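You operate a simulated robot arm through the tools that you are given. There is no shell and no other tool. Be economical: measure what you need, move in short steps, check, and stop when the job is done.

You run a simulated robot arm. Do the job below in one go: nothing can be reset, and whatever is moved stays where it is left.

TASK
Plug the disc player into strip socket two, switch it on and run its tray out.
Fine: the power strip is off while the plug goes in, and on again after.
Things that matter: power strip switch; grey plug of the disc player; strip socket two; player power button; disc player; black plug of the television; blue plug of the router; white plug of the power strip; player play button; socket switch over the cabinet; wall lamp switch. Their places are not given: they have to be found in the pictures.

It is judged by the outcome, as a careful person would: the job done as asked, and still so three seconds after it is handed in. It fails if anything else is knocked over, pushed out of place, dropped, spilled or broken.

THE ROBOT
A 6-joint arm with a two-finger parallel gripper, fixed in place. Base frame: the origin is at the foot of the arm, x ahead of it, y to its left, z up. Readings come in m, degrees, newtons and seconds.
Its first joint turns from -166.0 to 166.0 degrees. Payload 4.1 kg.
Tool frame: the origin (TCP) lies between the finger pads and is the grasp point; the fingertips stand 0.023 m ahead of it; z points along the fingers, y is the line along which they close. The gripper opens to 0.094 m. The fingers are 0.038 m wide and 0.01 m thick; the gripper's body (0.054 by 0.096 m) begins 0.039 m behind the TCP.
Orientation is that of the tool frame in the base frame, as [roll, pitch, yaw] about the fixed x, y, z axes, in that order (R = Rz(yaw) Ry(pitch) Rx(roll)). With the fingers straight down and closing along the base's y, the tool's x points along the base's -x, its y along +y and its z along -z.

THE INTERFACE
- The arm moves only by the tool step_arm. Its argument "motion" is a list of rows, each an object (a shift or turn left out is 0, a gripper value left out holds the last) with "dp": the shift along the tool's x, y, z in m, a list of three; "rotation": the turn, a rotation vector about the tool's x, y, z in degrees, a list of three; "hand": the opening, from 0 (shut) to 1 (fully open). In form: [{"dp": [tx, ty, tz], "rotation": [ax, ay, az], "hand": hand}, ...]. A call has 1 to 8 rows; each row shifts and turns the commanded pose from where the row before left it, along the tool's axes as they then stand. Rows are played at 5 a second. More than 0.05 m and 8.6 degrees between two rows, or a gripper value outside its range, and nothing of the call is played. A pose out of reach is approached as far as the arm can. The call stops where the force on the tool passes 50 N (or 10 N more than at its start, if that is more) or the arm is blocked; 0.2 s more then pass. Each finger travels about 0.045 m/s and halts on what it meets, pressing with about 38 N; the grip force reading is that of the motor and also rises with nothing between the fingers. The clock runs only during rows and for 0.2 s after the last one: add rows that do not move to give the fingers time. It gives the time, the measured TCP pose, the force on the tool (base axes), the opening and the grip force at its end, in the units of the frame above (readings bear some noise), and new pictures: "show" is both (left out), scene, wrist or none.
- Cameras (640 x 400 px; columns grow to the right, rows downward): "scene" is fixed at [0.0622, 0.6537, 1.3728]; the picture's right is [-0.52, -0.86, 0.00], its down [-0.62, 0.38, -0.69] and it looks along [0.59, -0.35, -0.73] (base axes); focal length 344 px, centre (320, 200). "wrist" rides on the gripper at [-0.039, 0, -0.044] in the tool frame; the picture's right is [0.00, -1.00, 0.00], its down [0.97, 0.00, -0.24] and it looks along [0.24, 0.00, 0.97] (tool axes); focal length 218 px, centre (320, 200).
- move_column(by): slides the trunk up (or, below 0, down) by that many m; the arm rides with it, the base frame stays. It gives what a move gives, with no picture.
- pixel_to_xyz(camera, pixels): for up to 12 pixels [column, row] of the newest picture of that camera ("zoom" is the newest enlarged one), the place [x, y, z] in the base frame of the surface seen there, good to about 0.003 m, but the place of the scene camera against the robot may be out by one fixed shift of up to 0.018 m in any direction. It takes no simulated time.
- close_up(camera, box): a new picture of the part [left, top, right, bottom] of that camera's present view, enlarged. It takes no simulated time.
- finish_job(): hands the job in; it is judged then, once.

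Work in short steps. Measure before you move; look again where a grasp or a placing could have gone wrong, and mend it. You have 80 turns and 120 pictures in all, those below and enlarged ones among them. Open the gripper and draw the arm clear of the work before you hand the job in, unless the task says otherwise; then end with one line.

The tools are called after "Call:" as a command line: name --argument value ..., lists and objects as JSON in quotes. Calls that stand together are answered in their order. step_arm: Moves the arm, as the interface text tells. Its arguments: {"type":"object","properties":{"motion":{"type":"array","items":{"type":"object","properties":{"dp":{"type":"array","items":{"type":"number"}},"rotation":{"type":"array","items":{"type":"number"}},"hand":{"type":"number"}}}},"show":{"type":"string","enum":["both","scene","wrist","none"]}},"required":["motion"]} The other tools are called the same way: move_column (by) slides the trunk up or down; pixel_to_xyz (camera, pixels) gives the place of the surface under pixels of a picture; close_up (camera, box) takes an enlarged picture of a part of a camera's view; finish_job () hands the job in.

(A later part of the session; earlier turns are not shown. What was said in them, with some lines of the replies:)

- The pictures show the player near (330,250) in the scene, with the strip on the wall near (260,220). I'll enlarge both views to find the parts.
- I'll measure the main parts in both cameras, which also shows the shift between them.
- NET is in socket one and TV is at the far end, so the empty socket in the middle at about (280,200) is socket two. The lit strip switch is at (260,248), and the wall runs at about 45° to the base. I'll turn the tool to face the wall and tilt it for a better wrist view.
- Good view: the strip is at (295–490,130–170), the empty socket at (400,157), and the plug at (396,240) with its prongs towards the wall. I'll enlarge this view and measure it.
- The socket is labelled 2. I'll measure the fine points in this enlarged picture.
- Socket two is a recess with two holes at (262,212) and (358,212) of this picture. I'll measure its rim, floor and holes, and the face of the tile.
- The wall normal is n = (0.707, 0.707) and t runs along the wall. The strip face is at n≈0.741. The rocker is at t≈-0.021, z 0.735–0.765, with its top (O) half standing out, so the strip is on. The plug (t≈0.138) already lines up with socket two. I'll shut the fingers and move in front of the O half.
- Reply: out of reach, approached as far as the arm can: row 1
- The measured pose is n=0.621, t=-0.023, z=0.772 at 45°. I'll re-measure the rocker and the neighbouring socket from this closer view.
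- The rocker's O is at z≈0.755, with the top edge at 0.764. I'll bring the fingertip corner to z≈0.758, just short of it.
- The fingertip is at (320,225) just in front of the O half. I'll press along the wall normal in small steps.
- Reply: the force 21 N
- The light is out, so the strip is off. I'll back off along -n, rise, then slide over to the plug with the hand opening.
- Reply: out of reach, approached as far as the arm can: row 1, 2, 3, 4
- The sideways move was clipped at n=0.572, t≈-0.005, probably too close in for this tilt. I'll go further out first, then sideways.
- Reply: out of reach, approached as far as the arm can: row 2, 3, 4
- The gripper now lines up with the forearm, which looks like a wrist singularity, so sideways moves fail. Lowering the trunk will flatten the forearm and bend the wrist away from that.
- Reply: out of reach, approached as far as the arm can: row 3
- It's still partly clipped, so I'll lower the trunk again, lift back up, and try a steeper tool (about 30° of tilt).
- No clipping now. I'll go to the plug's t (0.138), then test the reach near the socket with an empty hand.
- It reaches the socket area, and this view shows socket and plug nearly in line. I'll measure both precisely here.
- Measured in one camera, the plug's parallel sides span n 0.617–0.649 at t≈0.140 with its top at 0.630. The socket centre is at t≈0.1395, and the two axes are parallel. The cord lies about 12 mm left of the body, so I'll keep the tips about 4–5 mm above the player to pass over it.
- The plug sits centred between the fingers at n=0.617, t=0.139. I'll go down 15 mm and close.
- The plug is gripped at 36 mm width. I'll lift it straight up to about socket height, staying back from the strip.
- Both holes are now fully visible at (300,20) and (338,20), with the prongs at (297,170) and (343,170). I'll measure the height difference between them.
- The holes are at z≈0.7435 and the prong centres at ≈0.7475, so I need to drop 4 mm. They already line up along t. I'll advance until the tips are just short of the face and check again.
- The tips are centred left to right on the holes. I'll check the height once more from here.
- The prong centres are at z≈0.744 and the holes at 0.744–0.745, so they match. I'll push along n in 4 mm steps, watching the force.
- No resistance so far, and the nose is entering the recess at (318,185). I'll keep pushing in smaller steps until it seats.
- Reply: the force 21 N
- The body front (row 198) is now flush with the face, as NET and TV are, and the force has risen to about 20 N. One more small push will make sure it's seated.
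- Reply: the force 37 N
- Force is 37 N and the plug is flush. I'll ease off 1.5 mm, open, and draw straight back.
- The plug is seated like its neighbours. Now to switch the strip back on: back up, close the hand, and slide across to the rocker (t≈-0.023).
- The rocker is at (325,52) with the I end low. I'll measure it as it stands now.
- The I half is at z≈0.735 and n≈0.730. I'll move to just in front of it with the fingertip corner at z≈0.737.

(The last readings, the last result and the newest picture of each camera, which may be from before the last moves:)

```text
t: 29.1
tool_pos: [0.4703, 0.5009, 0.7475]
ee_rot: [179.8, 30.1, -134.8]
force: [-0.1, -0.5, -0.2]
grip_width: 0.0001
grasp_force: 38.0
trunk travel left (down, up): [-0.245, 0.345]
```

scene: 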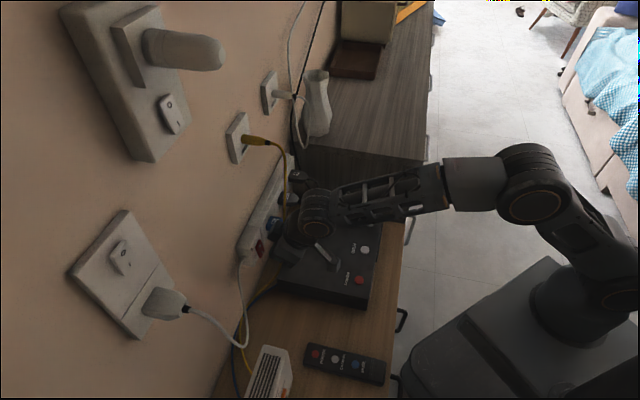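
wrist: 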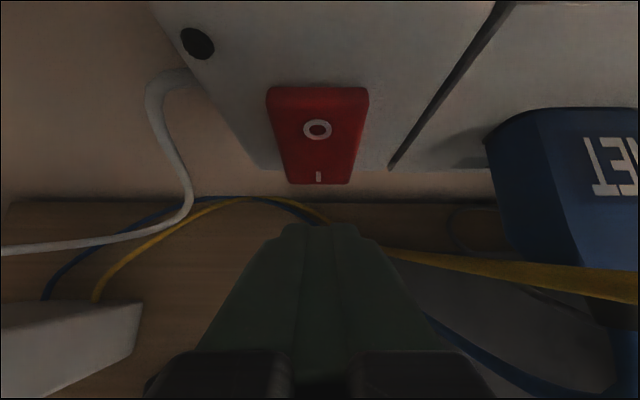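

Aligned, with the I mark at (319,176). I'll press along n in small steps.

Call:
step_arm --motion '[{"dp": [-0.0035, 0, 0.002]}, {"dp": [-0.0035, 0, 0.002]}, {"dp": [-0.0026, 0, 0.0015]}, {"dp": [-0.0026, 0, 0.0015]}, {"dp": [-0.0022, 0, 0.0013]}]' --show "wrist"

```text
t: 30.3
tool_pos: [0.4824, 0.5127, 0.748]
ee_rot: [179.8, 29.7, -134.8]
force: [-12.5, -13.7, 0.9]
grip_width: 0.0001
grasp_force: 38.1
trunk travel left (down, up): [-0.245, 0.345]
```

wrist: 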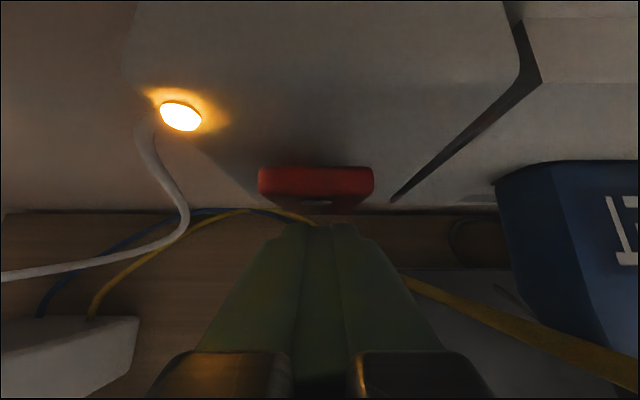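

The indicator is lit, so the strip is on again. I'll retreat and go above the player's POWER button (n≈0.506, t≈0.030).

Call:
step_arm --motion '[{"dp": [0.0416, 0, -0.024]}, {"dp": [0.0433, 0, -0.025]}, {"dp": [0.0318, -0.0171, -0.0068]}, {"dp": [0.0318, -0.0171, -0.0068]}, {"dp": [0.0318, -0.0171, -0.0068]}, {}]'

```text
t: 31.7
tool_pos: [0.3847, 0.339, 0.7199]
ee_rot: [179.9, 30.1, -134.8]
force: [0.6, -0.3, -0.4]
grip_width: 0.0
grasp_force: 37.9
trunk travel left (down, up): [-0.245, 0.345]
```

scene: 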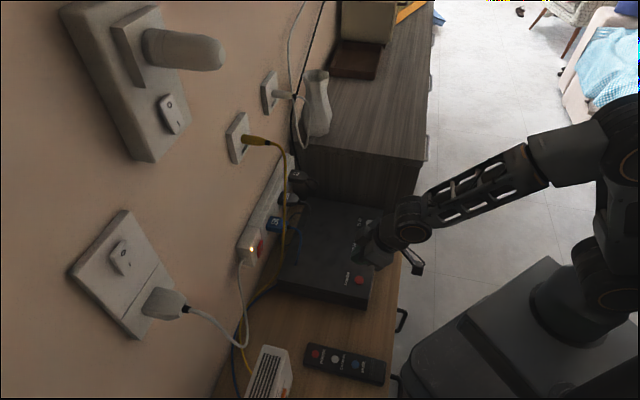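
wrist: 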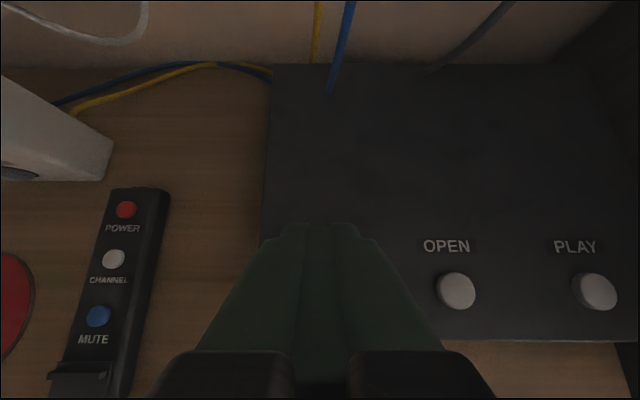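

The fingers hide POWER in this view. I'll measure OPEN and PLAY here and POWER from the scene view to extrapolate.

Call:
pixel_to_xyz --camera "wrist" --pixels '[[456, 287], [595, 288], [456, 303], [480, 330], [447, 246]]'

Call:
pixel_to_xyz --camera "scene" --pixels '[[359, 280], [362, 280], [359, 283]]'

Call:
close_up --camera "scene" --box '[320, 220, 440, 310]'

```text
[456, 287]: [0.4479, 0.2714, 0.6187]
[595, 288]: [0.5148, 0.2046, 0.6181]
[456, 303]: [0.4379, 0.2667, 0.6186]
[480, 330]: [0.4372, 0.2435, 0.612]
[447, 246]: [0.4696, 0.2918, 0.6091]
```

```text
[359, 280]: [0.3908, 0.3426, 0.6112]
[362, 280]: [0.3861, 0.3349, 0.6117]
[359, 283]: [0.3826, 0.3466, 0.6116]
```

```text
4.44 times, centred on (380, 265) of scene
```

zoom: 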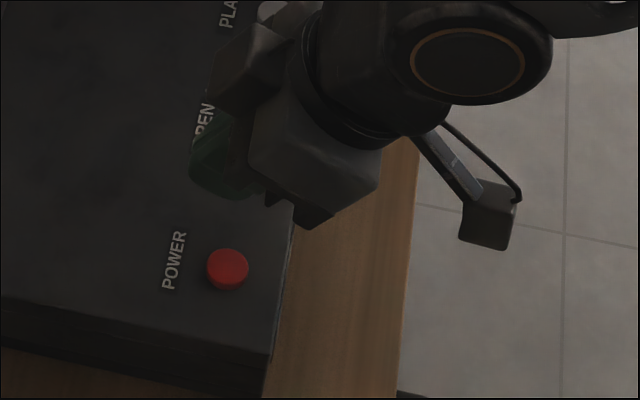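

POWER extrapolates to (0.381, 0.338), top at z≈0.619, so contact is at TCP z≈0.648. I'll go down to 0.656 first.

Call:
step_arm --motion '[{"dp": [0.0155, 0.001, 0.0285]}, {"dp": [0.0152, 0.001, 0.0278]}, {}]' --show "scene"

Call:
close_up --camera "scene" --box '[320, 220, 440, 310]'

```text
t: 32.5
tool_pos: [0.3847, 0.3442, 0.6546]
ee_rot: [179.8, 30.1, -134.8]
force: [0.9, -0.3, 0.6]
grip_width: 0.0
grasp_force: 37.8
trunk travel left (down, up): [-0.245, 0.345]
```

scene: 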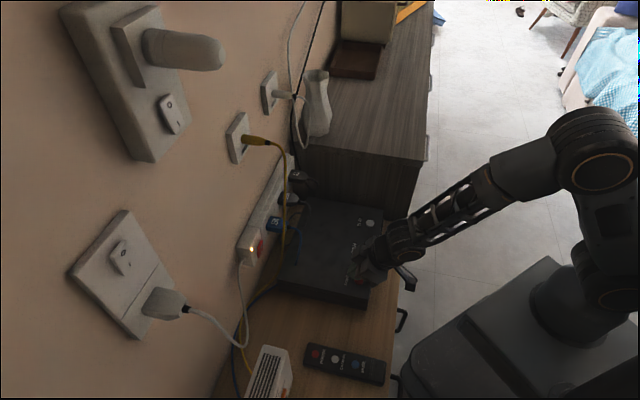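

```text
4.44 times, centred on (380, 265) of scene
```

zoom: 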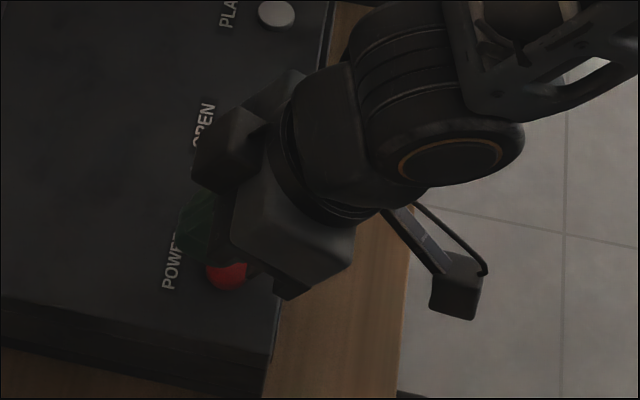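

The finger is right over the red button. I'll press down in small steps.

Call:
step_arm --motion '[{"dp": [0.0025, 0, 0.0022]}, {"dp": [0.002, 0, 0.0022]}, {"dp": [0.0013, 0, 0.0022]}, {"dp": [0.001, 0, 0.0017]}]' --show "scene"

Call:
close_up --camera "scene" --box '[280, 200, 440, 320]'

```text
t: 33.5
tool_pos: [0.3844, 0.3427, 0.6452]
ee_rot: [179.8, 29.9, -134.6]
force: [0.5, 0.1, 2.9]
grip_width: 0.0002
grasp_force: 37.9
trunk travel left (down, up): [-0.245, 0.345]
```

scene: 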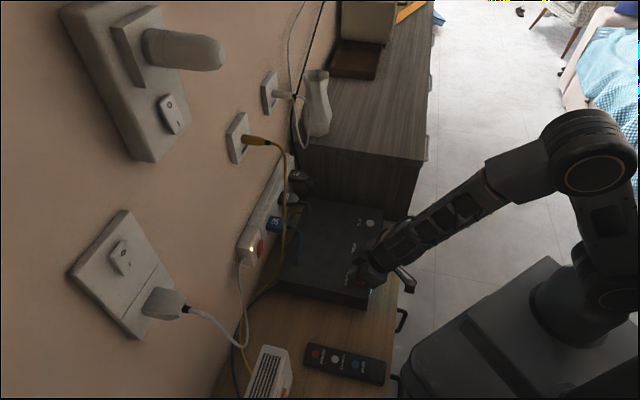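

```text
3.33 times, centred on (360, 260) of scene
```

zoom: 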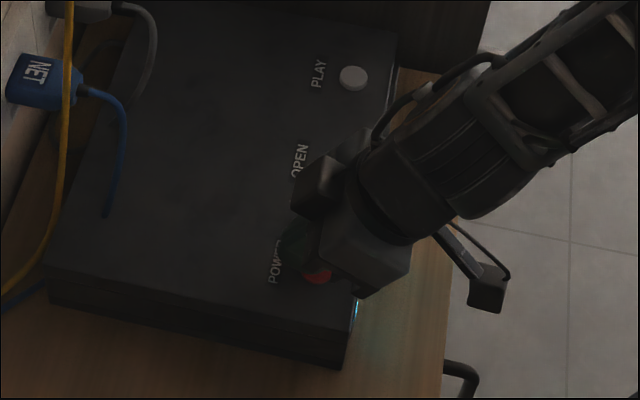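

A blue-white display light appeared at the front (355,312), so the player is on. I'll lift off, check it, and move above OPEN (t≈0.125).

Call:
step_arm --motion '[{"dp": [-0.0175, 0, -0.0303]}, {"dp": [-0.0175, 0, -0.0303]}, {"dp": [0, -0.032, 0]}, {"dp": [0, -0.032, 0]}, {"dp": [0, -0.0315, 0]}, {}]'

Call:
close_up --camera "scene" --box '[280, 200, 440, 320]'

```text
t: 34.9
tool_pos: [0.4528, 0.2748, 0.7024]
ee_rot: [179.8, 30.0, -134.9]
force: [0.6, -0.9, -0.9]
grip_width: 0.0
grasp_force: 38.3
out of reach, approached as far as the arm can: row 1
trunk travel left (down, up): [-0.245, 0.345]
```

scene: 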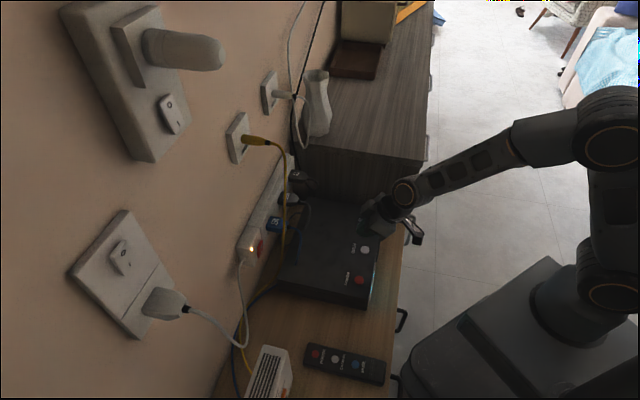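
wrist: 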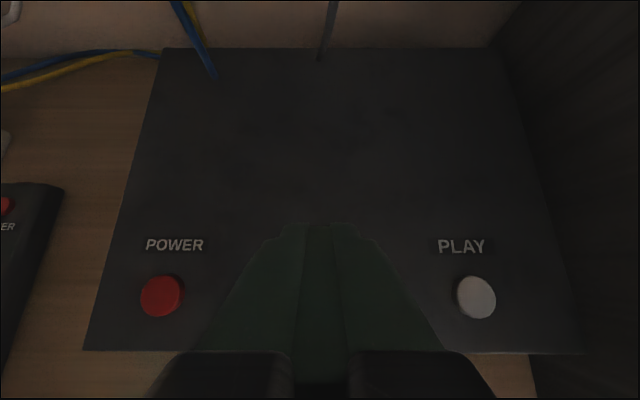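

```text
3.33 times, centred on (360, 260) of scene
```

zoom: 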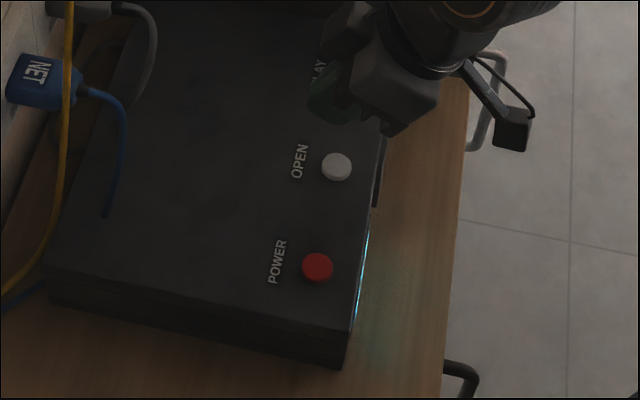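

The display is lit and the button is up. I'm centred on OPEN, since POWER at col 161 and PLAY at col 476 average to 318.5. Down and press.

Call:
step_arm --motion '[{"dp": [0.0125, 0.0005, 0.0203]}, {"dp": [0.012, 0.0005, 0.0203]}, {}, {"dp": [0.0013, 0, 0.0022]}, {"dp": [0.0013, 0, 0.0022]}, {"dp": [0.0013, 0, 0.0022]}, {"dp": [0.0012, 0, 0.002]}]' --show "scene"

Call:
close_up --camera "scene" --box '[300, 200, 460, 320]'

```text
t: 36.5
tool_pos: [0.4519, 0.2746, 0.6452]
ee_rot: [179.9, 30.1, -134.7]
force: [0.2, -1.1, 3.1]
grip_width: 0.0
grasp_force: 37.5
trunk travel left (down, up): [-0.245, 0.345]
```

scene: 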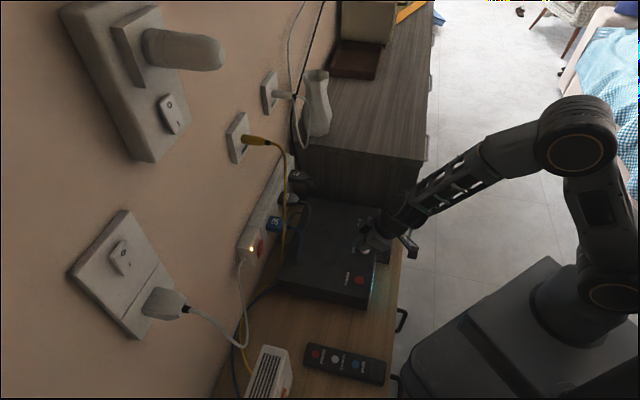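

```text
3.33 times, centred on (380, 260) of scene
```

zoom: 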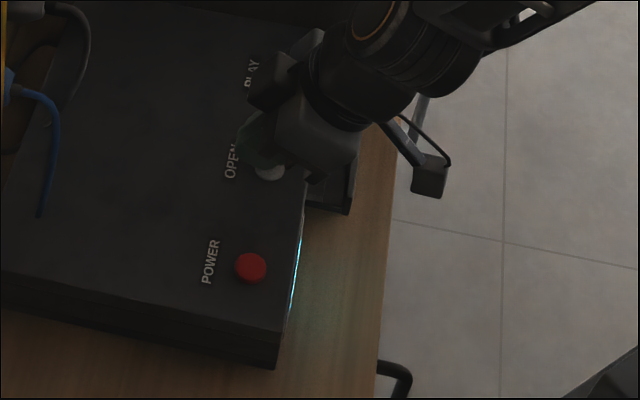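

The tray is running out at (340,195). I'll lift straight up, clear of it, and open the hand.

Call:
step_arm --motion '[{"dp": [-0.015, 0, -0.026]}, {"dp": [-0.02, 0, -0.0346]}, {"dp": [-0.02, 0, -0.0346]}, {"dp": [-0.02, 0, -0.0346], "hand": 0.6}, {"dp": [-0.01, 0, -0.0173]}, {}, {}, {}]'

Call:
close_up --camera "scene" --box '[230, 160, 430, 310]'

```text
t: 38.3
tool_pos: [0.4525, 0.2768, 0.8155]
ee_rot: [179.8, 30.1, -134.8]
force: [1.0, 0.0, -0.4]
grip_width: 0.056
grasp_force: 0.0
trunk travel left (down, up): [-0.245, 0.345]
```

scene: 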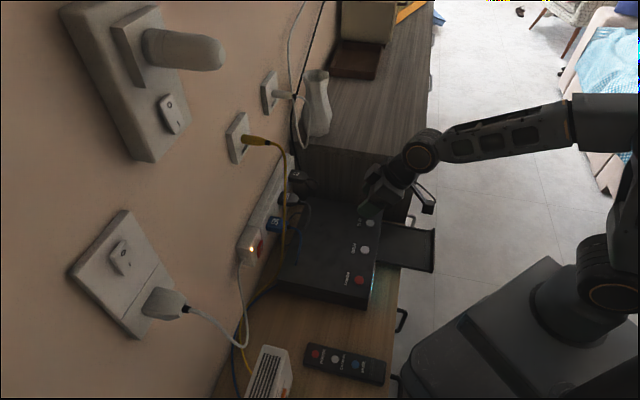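
wrist: 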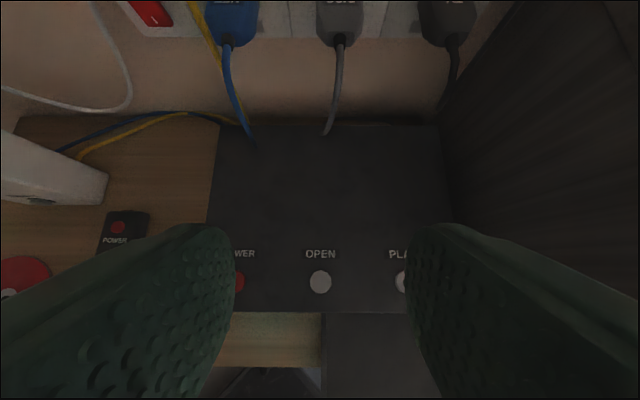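

```text
2.67 times, centred on (330, 235) of scene
```

zoom: 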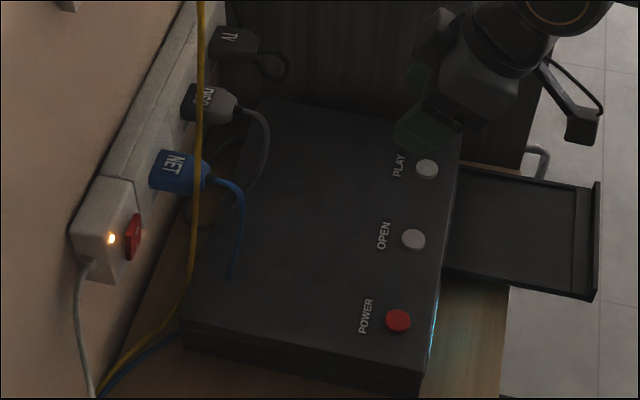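

The tray is fully out, the display and strip light are lit, all three plugs are seated, and the arm is clear with the hand open. Handing in.

Call:
finish_job

```text
The job is handed in.
```

The disc player is plugged into strip socket two and switched on with its tray fully out; the strip was off while the plug went in and is on again now.
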